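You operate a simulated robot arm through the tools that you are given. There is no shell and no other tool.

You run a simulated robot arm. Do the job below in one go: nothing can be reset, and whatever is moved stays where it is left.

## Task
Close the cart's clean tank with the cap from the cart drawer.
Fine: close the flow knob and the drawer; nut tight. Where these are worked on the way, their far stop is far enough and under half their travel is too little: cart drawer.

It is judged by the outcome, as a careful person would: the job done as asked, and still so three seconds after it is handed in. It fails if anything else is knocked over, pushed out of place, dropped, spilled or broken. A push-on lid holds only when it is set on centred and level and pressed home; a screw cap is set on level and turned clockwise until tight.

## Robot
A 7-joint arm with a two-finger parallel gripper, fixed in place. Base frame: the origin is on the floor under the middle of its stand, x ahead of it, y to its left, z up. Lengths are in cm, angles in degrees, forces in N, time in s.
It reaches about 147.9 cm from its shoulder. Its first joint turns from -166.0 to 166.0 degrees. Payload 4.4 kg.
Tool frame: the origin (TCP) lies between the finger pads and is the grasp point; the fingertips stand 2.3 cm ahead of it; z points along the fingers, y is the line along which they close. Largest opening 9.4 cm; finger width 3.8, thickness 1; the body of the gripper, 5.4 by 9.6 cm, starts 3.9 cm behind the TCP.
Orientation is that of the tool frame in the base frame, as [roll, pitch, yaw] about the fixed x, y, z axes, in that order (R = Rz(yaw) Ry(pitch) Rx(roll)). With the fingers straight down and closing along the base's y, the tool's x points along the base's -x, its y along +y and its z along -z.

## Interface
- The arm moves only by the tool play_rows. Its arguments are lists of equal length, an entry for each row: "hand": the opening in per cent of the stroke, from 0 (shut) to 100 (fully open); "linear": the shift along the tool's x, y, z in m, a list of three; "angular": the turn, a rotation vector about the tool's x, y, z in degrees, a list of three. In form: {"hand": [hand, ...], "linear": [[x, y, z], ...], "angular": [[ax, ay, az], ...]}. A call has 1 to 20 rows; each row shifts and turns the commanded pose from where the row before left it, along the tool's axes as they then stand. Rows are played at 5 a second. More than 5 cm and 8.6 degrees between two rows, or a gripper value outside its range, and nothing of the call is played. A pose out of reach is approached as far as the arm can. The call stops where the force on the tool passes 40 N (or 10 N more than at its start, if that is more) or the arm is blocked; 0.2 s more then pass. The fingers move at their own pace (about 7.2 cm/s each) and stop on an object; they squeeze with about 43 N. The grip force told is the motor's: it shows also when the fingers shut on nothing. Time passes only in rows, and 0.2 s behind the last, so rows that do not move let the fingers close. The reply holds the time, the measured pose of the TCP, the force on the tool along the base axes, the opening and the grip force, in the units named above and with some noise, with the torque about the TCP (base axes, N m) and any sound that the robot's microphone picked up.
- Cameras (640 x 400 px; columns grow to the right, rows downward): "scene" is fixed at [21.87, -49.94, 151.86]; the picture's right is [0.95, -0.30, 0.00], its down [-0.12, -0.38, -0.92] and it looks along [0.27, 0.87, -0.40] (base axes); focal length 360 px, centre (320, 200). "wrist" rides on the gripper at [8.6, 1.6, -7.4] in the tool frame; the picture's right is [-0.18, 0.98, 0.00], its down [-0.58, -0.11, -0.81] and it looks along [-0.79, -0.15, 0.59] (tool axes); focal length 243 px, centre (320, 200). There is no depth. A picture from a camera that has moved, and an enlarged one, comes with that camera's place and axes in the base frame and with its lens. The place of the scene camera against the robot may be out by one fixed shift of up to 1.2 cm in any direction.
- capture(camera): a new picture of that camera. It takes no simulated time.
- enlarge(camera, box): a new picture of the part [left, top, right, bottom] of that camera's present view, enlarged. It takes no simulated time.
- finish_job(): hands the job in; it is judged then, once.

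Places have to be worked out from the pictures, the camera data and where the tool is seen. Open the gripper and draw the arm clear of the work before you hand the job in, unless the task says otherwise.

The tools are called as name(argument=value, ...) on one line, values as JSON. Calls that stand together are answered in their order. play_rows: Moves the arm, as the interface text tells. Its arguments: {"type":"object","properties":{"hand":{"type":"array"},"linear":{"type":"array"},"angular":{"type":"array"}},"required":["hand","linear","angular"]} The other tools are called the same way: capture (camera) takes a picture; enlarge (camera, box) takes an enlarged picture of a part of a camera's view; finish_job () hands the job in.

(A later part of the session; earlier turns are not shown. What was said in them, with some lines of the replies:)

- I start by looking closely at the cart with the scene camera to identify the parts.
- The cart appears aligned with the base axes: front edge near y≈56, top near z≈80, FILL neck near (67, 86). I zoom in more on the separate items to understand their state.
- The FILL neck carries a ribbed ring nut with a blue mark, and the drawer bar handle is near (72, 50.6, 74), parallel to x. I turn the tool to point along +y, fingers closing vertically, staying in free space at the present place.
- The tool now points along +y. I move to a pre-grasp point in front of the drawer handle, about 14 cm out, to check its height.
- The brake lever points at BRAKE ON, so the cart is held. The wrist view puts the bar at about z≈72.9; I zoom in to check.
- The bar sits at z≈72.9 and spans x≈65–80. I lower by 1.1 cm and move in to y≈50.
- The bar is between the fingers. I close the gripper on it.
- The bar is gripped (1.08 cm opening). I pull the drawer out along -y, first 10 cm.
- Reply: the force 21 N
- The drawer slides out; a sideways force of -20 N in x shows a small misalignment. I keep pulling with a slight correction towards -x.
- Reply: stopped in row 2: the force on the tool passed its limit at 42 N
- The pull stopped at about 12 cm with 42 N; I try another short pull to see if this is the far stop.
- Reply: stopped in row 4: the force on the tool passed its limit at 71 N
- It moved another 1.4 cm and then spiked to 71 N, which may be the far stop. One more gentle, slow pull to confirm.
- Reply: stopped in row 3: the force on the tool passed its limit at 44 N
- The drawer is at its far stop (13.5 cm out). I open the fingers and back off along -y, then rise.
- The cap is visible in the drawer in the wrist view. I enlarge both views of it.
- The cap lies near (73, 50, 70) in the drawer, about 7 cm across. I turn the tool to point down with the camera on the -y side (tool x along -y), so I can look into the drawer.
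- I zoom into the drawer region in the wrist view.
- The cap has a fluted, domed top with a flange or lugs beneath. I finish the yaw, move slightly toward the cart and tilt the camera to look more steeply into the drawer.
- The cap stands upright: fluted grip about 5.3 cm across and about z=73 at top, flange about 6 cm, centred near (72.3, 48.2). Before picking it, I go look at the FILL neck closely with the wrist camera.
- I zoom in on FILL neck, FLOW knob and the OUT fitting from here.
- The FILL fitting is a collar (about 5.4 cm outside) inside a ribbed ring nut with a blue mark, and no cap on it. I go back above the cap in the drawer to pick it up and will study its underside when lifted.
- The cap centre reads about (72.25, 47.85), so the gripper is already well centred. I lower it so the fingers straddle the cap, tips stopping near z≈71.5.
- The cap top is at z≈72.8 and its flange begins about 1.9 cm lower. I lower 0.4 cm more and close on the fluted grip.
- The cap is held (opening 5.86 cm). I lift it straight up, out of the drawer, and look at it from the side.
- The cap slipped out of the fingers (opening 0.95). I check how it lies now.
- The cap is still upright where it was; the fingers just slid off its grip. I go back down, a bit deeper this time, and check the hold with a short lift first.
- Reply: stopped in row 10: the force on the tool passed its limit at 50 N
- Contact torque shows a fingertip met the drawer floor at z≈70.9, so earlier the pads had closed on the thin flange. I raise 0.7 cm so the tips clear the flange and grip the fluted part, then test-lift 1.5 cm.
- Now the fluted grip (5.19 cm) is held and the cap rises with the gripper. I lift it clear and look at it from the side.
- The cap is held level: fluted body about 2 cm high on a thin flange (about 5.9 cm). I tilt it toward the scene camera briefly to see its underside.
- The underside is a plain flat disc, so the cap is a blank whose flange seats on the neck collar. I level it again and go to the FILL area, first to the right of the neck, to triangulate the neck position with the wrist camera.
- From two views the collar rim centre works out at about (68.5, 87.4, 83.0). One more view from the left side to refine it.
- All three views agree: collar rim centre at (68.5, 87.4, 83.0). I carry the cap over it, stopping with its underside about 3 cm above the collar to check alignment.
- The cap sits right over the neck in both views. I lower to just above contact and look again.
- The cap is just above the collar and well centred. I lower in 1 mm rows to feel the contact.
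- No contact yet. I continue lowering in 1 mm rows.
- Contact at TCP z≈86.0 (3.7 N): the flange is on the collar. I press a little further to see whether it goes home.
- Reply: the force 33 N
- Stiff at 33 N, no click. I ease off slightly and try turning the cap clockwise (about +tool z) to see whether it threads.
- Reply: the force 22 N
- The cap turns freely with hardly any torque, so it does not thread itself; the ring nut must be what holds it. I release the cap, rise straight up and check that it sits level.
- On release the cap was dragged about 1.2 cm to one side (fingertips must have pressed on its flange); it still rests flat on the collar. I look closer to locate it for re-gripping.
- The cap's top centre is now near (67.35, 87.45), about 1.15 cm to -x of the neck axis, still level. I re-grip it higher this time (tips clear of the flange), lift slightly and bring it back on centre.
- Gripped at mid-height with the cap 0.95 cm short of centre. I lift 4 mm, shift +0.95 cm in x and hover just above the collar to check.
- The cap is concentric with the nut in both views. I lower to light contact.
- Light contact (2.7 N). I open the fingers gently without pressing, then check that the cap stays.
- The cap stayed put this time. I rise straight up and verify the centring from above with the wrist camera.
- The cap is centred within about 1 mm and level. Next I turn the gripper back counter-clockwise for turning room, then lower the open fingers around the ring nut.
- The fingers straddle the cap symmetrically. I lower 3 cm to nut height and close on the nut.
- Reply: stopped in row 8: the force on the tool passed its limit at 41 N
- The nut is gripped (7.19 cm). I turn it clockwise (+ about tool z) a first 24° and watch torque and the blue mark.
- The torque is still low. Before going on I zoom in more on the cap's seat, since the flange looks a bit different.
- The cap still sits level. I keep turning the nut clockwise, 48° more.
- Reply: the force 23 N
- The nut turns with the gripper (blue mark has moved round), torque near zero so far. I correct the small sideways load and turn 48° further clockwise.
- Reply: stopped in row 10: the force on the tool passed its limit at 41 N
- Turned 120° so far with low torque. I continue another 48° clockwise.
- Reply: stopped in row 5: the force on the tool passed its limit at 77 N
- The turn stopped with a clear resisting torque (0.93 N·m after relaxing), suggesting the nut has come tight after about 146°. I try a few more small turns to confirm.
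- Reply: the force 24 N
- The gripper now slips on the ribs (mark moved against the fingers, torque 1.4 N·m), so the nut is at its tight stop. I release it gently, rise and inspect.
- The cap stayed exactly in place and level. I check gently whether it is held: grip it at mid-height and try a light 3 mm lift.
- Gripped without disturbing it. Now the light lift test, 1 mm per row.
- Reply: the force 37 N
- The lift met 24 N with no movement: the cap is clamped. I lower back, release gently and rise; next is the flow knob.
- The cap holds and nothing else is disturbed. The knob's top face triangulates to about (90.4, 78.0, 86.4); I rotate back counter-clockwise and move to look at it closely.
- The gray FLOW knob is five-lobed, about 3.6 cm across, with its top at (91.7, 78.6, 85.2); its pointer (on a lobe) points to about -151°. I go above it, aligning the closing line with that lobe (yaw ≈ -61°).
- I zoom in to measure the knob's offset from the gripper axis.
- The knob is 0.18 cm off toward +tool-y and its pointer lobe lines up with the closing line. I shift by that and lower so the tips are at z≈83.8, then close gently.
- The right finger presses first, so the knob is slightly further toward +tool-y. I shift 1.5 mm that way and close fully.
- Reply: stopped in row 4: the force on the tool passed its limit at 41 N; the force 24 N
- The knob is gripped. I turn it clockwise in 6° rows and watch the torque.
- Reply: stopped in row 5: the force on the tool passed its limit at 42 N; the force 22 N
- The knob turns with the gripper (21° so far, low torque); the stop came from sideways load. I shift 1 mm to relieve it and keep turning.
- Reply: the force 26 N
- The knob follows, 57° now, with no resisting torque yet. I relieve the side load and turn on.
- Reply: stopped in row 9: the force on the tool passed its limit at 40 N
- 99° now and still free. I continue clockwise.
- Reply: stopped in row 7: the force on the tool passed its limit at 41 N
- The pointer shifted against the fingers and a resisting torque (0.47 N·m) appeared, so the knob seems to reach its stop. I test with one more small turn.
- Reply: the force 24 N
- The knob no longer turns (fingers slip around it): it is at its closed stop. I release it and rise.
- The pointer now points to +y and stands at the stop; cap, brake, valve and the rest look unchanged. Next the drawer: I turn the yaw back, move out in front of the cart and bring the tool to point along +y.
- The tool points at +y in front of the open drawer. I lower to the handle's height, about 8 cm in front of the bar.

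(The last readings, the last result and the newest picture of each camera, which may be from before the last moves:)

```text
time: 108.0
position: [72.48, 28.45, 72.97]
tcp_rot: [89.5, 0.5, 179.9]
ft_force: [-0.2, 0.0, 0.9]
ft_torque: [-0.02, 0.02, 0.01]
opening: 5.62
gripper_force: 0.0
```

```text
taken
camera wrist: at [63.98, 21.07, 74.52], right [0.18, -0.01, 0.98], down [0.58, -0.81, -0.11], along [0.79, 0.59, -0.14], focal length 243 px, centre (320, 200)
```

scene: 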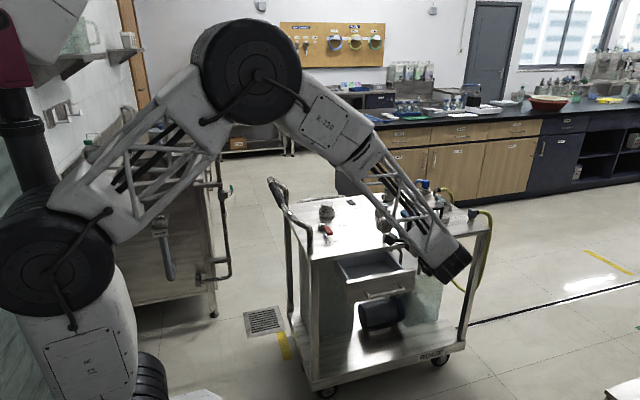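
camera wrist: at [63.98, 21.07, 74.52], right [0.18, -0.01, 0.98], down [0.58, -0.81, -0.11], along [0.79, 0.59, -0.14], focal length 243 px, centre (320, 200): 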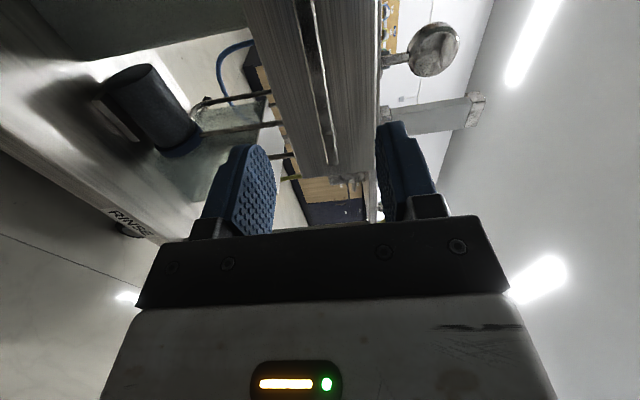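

The bar lies midway between the fingers. I move in 8.2 cm and grip it.

play_rows(hand=[60, 60, 60, 60, 30, 0, 0, 0, 0], linear=[[0, 0, 0.03], [0, 0, 0.03], [0, 0, 0.022], [0, 0, 0], [0, 0, 0], [0, 0, 0], [0, 0, 0], [0, 0, 0], [0, 0, 0]], angular=[[0, 0, 0], [0, 0, 0], [0, 0, 0], [0, 0, 0], [0, 0, 0], [0, 0, 0], [0, 0, 0], [0, 0, 0], [0, 0, 0]])

capture(camera="wrist")

```text
time: 110.0
position: [72.72, 36.79, 73.0]
tcp_rot: [89.7, 0.4, -180.0]
ft_force: [1.1, 1.4, 1.1]
ft_torque: [-0.07, 1.7, 0.18]
opening: 1.11
gripper_force: 44.9
```

```text
taken
camera wrist: at [64.05, 29.33, 74.52], right [0.18, -0.01, 0.98], down [0.58, -0.81, -0.11], along [0.79, 0.59, -0.14], focal length 243 px, centre (320, 200)
```

wrist: 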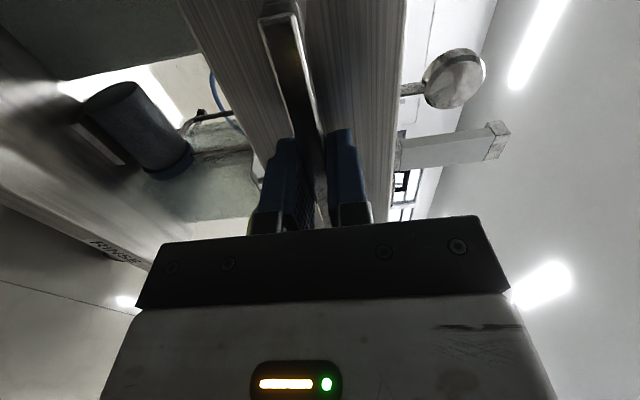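

The bar is gripped. I push the drawer in, 12 cm first.

play_rows(hand=[0, 0, 0, 0, 0, 0, 0, 0, 0], linear=[[0, 0, 0.01], [0, 0, 0.015], [0, 0, 0.015], [0, 0, 0.015], [0, 0, 0.015], [0, 0, 0.015], [0, 0, 0.015], [0, 0, 0.01], [0, 0, 0.01]], angular=[[0, 0, 0], [0, 0, 0], [0, 0, 0], [0, 0, 0], [0, 0, 0], [0, 0, 0], [0, 0, 0], [0, 0, 0], [0, 0, 0]])

capture(camera="wrist")

```text
time: 112.0
position: [72.72, 48.91, 72.9]
tcp_rot: [89.7, 0.4, 180.0]
ft_force: [21.7, 1.6, -25.0]
ft_torque: [-0.29, 1.69, -0.97]
opening: 1.11
gripper_force: 45.1
```

```text
taken
camera wrist: at [64.04, 41.41, 74.54], right [0.18, 0.0, 0.98], down [0.58, -0.81, -0.11], along [0.79, 0.59, -0.14], focal length 243 px, centre (320, 200)
```

wrist: 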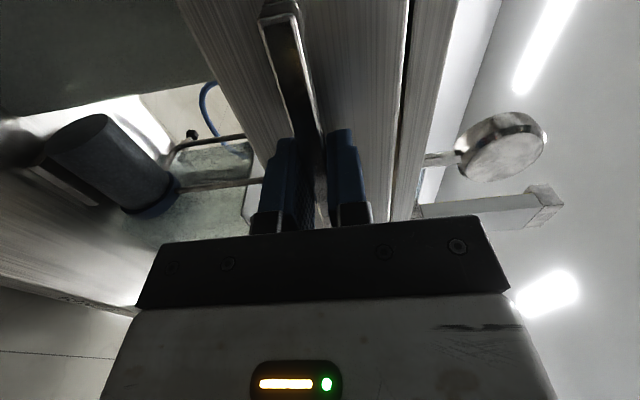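

Nearly home (y=48.9). I ease the side loads a bit and push the last centimetres in small steps.

play_rows(hand=[0, 0, 0, 0, 0, 0], linear=[[-0.001, -0.001, 0], [0, 0, 0.005], [0, 0, 0.005], [0, 0, 0.003], [0, 0, 0.003], [0, 0, 0]], angular=[[0, 0, 0], [0, 0, 0], [0, 0, 0], [0, 0, 0], [0, 0, 0], [0, 0, 0]])

enlarge(camera="wrist", box=[180, 0, 460, 240])

```text
time: 113.5
position: [72.96, 50.25, 73.08]
tcp_rot: [89.8, 0.3, 179.9]
ft_force: [-10.5, -37.8, 2.3]
ft_torque: [-0.21, 1.71, 0.02]
opening: 1.14
gripper_force: 45.4
```

```text
1.67 times, centred on (320, 120) of wrist
camera zoom: at [64.19, 42.88, 74.52], right [0.18, -0.01, 0.98], down [0.58, -0.81, -0.11], along [0.79, 0.59, -0.14], focal length 404 px, centre (320, 333)
```

zoom: 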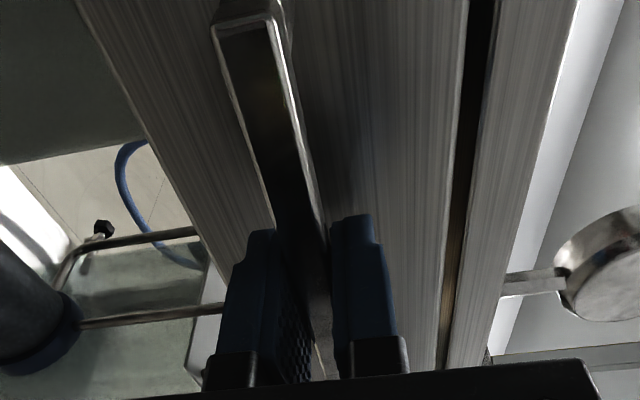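

The drawer is against its closed stop (y=50.25, 38 N). I ease the push slightly, release the bar and back off.

play_rows(hand=[0, 25, 40, 60, 60, 60, 60, 60, 60, 60], linear=[[0, 0, -0.002], [0, 0, 0], [0, 0, 0], [0, 0, 0], [0, 0, -0.02], [0, 0, -0.03], [0, 0, -0.03], [0, 0, -0.03], [0, 0, -0.03], [0, 0, -0.03]], angular=[[0, 0, 0], [0, 0, 0], [0, 0, 0], [0, 0, 0], [0, 0, 0], [0, 0, 0], [0, 0, 0], [0, 0, 0], [0, 0, 0], [0, 0, 0]])

capture(camera="wrist")

capture(camera="scene")

```text
time: 115.7
position: [72.64, 33.19, 72.9]
tcp_rot: [89.7, 0.5, -179.9]
ft_force: [0.6, 0.7, 0.0]
ft_torque: [-0.05, -0.01, -0.02]
opening: 5.64
gripper_force: 0.2
```

```text
taken
camera wrist: at [64.06, 25.68, 74.46], right [0.18, -0.01, 0.98], down [0.58, -0.81, -0.11], along [0.79, 0.59, -0.14], focal length 243 px, centre (320, 200)
```

wrist: 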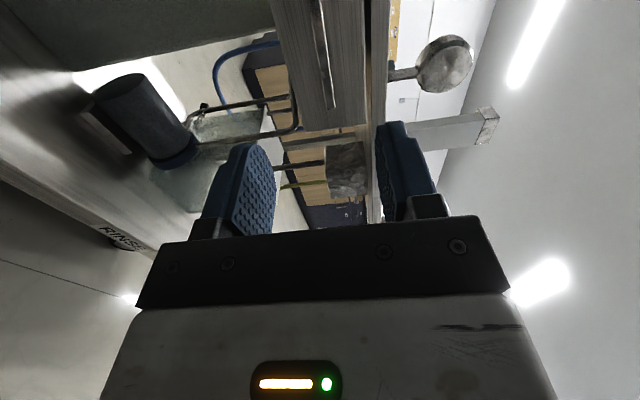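

```text
taken
```

scene: 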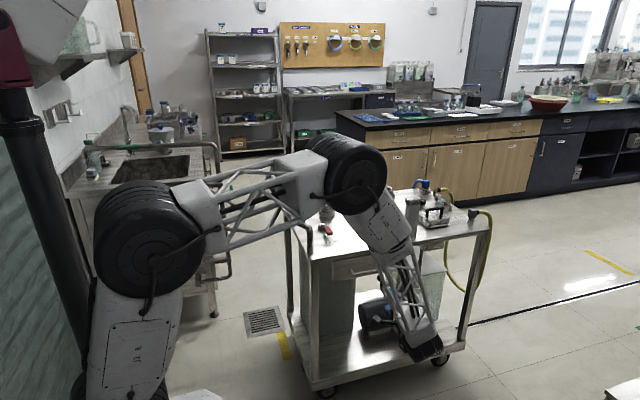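

The drawer is closed and in its original place. I raise the arm well clear with the gripper open, then check the final state.

play_rows(hand=[60, 60, 60, 80, 100, 100, 100, 100, 100, 100], linear=[[0, 0, -0.03], [0, 0.02, -0.03], [0, 0.04, 0], [0, 0.04, 0], [0, 0.04, 0], [0, 0.04, 0], [0, 0.04, 0], [0, 0.04, 0], [0, 0.04, 0], [0, 0.04, 0]], angular=[[0, 0, 0], [0, 0, 0], [0, 0, 0], [0, 0, 0], [0, 0, 0], [0, 0, 0], [0, 0, 0], [0, 0, 0], [0, 0, 0], [0, 0, 0]])

play_rows(hand=[100, 100, 100, 100, 100, 100, 100, 100, 100, 100, 100], linear=[[0.02, 0.01, 0], [0.02, 0.01, 0], [0.02, 0.01, 0], [0.02, 0.01, 0], [0.02, 0, 0], [0.02, 0, 0], [0, 0, 0], [0, 0, 0], [0, 0, 0], [0, 0, 0], [0, 0, 0]], angular=[[8.1, 0, 0], [8.1, 0, 0], [8.1, 0, 0], [8.1, 0, 0], [8.1, 0, 0], [8.1, 0, 0], [8.1, 0, 0], [8.1, 0, 0], [8.1, 0, 0], [8.1, 0, 0], [8.1, 0, 0]])

capture(camera="scene")

enlarge(camera="scene", box=[260, 160, 500, 310])

enlarge(camera="scene", box=[312, 198, 348, 220])

enlarge(camera="scene", box=[320, 235, 416, 295])

```text
time: 117.8
position: [72.36, 26.93, 106.82]
tcp_rot: [89.7, 0.3, 180.0]
ft_force: [-0.1, -0.8, 0.1]
ft_torque: [0.02, -0.01, 0.01]
opening: 9.41
gripper_force: 0.0
```

```text
time: 120.2
position: [60.44, 27.72, 110.64]
tcp_rot: [178.9, 0.4, -180.0]
ft_force: [-0.5, -0.9, 0.3]
ft_torque: [-0.01, 0.0, 0.03]
opening: 9.4
gripper_force: 0.1
```

```text
taken
```

scene: 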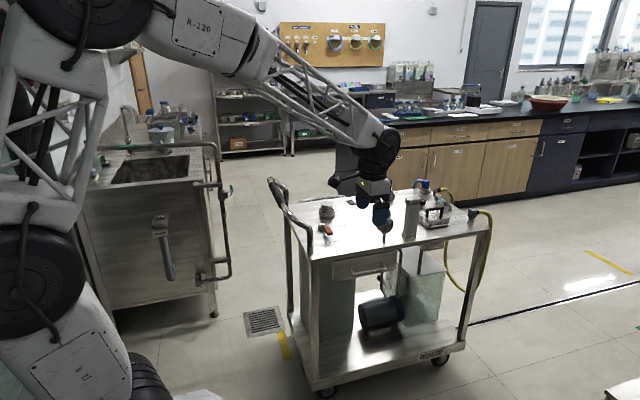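

```text
2.67 times, centred on (380, 235) of scene
camera zoom: at [21.87, -49.94, 151.86], right [0.95, -0.3, 0.0], down [-0.12, -0.38, -0.92], along [0.27, 0.87, -0.4], focal length 960 px, centre (160, 107)
```

zoom: 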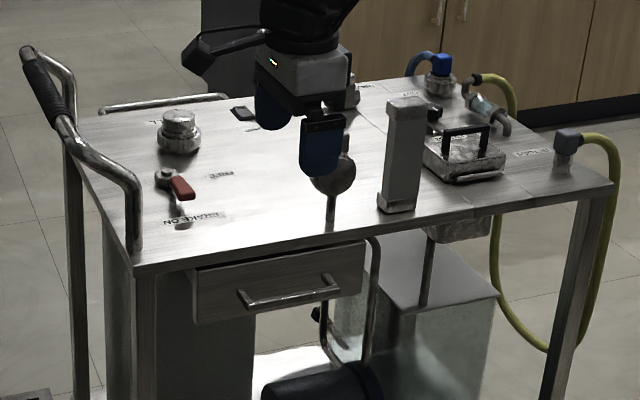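

```text
16.00 times, centred on (330, 209) of scene
camera zoom: at [21.87, -49.94, 151.86], right [0.95, -0.3, 0.0], down [-0.12, -0.38, -0.92], along [0.27, 0.87, -0.4], focal length 5760 px, centre (160, 56)
```

zoom: 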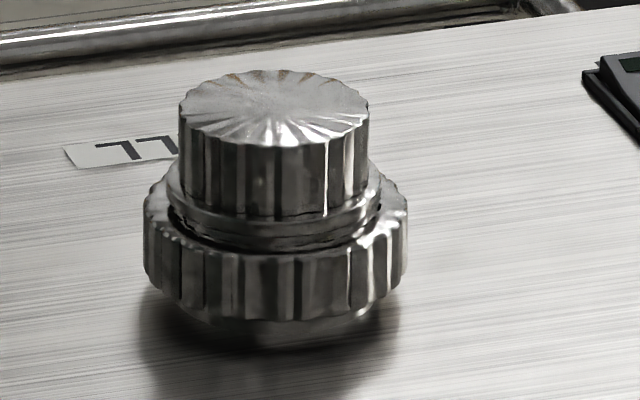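

```text
6.67 times, centred on (368, 265) of scene
camera zoom: at [21.87, -49.94, 151.86], right [0.95, -0.3, 0.0], down [-0.12, -0.38, -0.92], along [0.27, 0.87, -0.4], focal length 2400 px, centre (0, -233)
```

zoom: 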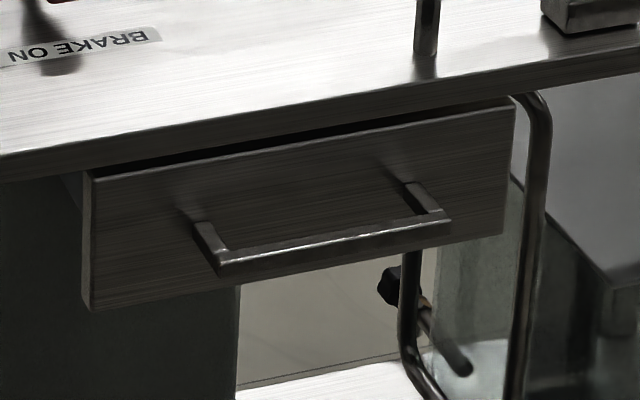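

The drawer is back where it started, the cap sits clamped and level under the tightened nut, the flow knob is at its closed stop, and the arm is clear with the gripper open. I hand the job in.

finish_job()

```text
The job is handed in.
```

The cart's clean tank is closed with the cap from the drawer, and I have handed the job in.

- **Cap:** It sits level on the FILL neck, about 1 mm off centre at most. A light pull met about 24 N and the cap did not move.
- **Nut:** I turned the ring nut on the FILL neck clockwise about 145° until it stopped and the fingers slipped on its ribs. I took this to be the nut you meant. I did not touch the one on the OUT fitting.
- **Flow knob:** It is turned clockwise about 120° to its stop, so I judge it closed. The pointer now faces the back of the cart.
- **Drawer:** I opened it to its far stop (about 13.5 cm) to get the cap, then pushed it back to where it started.

The first lift slipped off the cap, which stayed upright in the drawer. The first time I set the cap on the neck, it was dragged about 1 cm sideways as I let go. I gripped it again and centred it before tightening the nut.

In the last pictures the rest of the cart looks unchanged. The arm is clear of the work with the gripper open.
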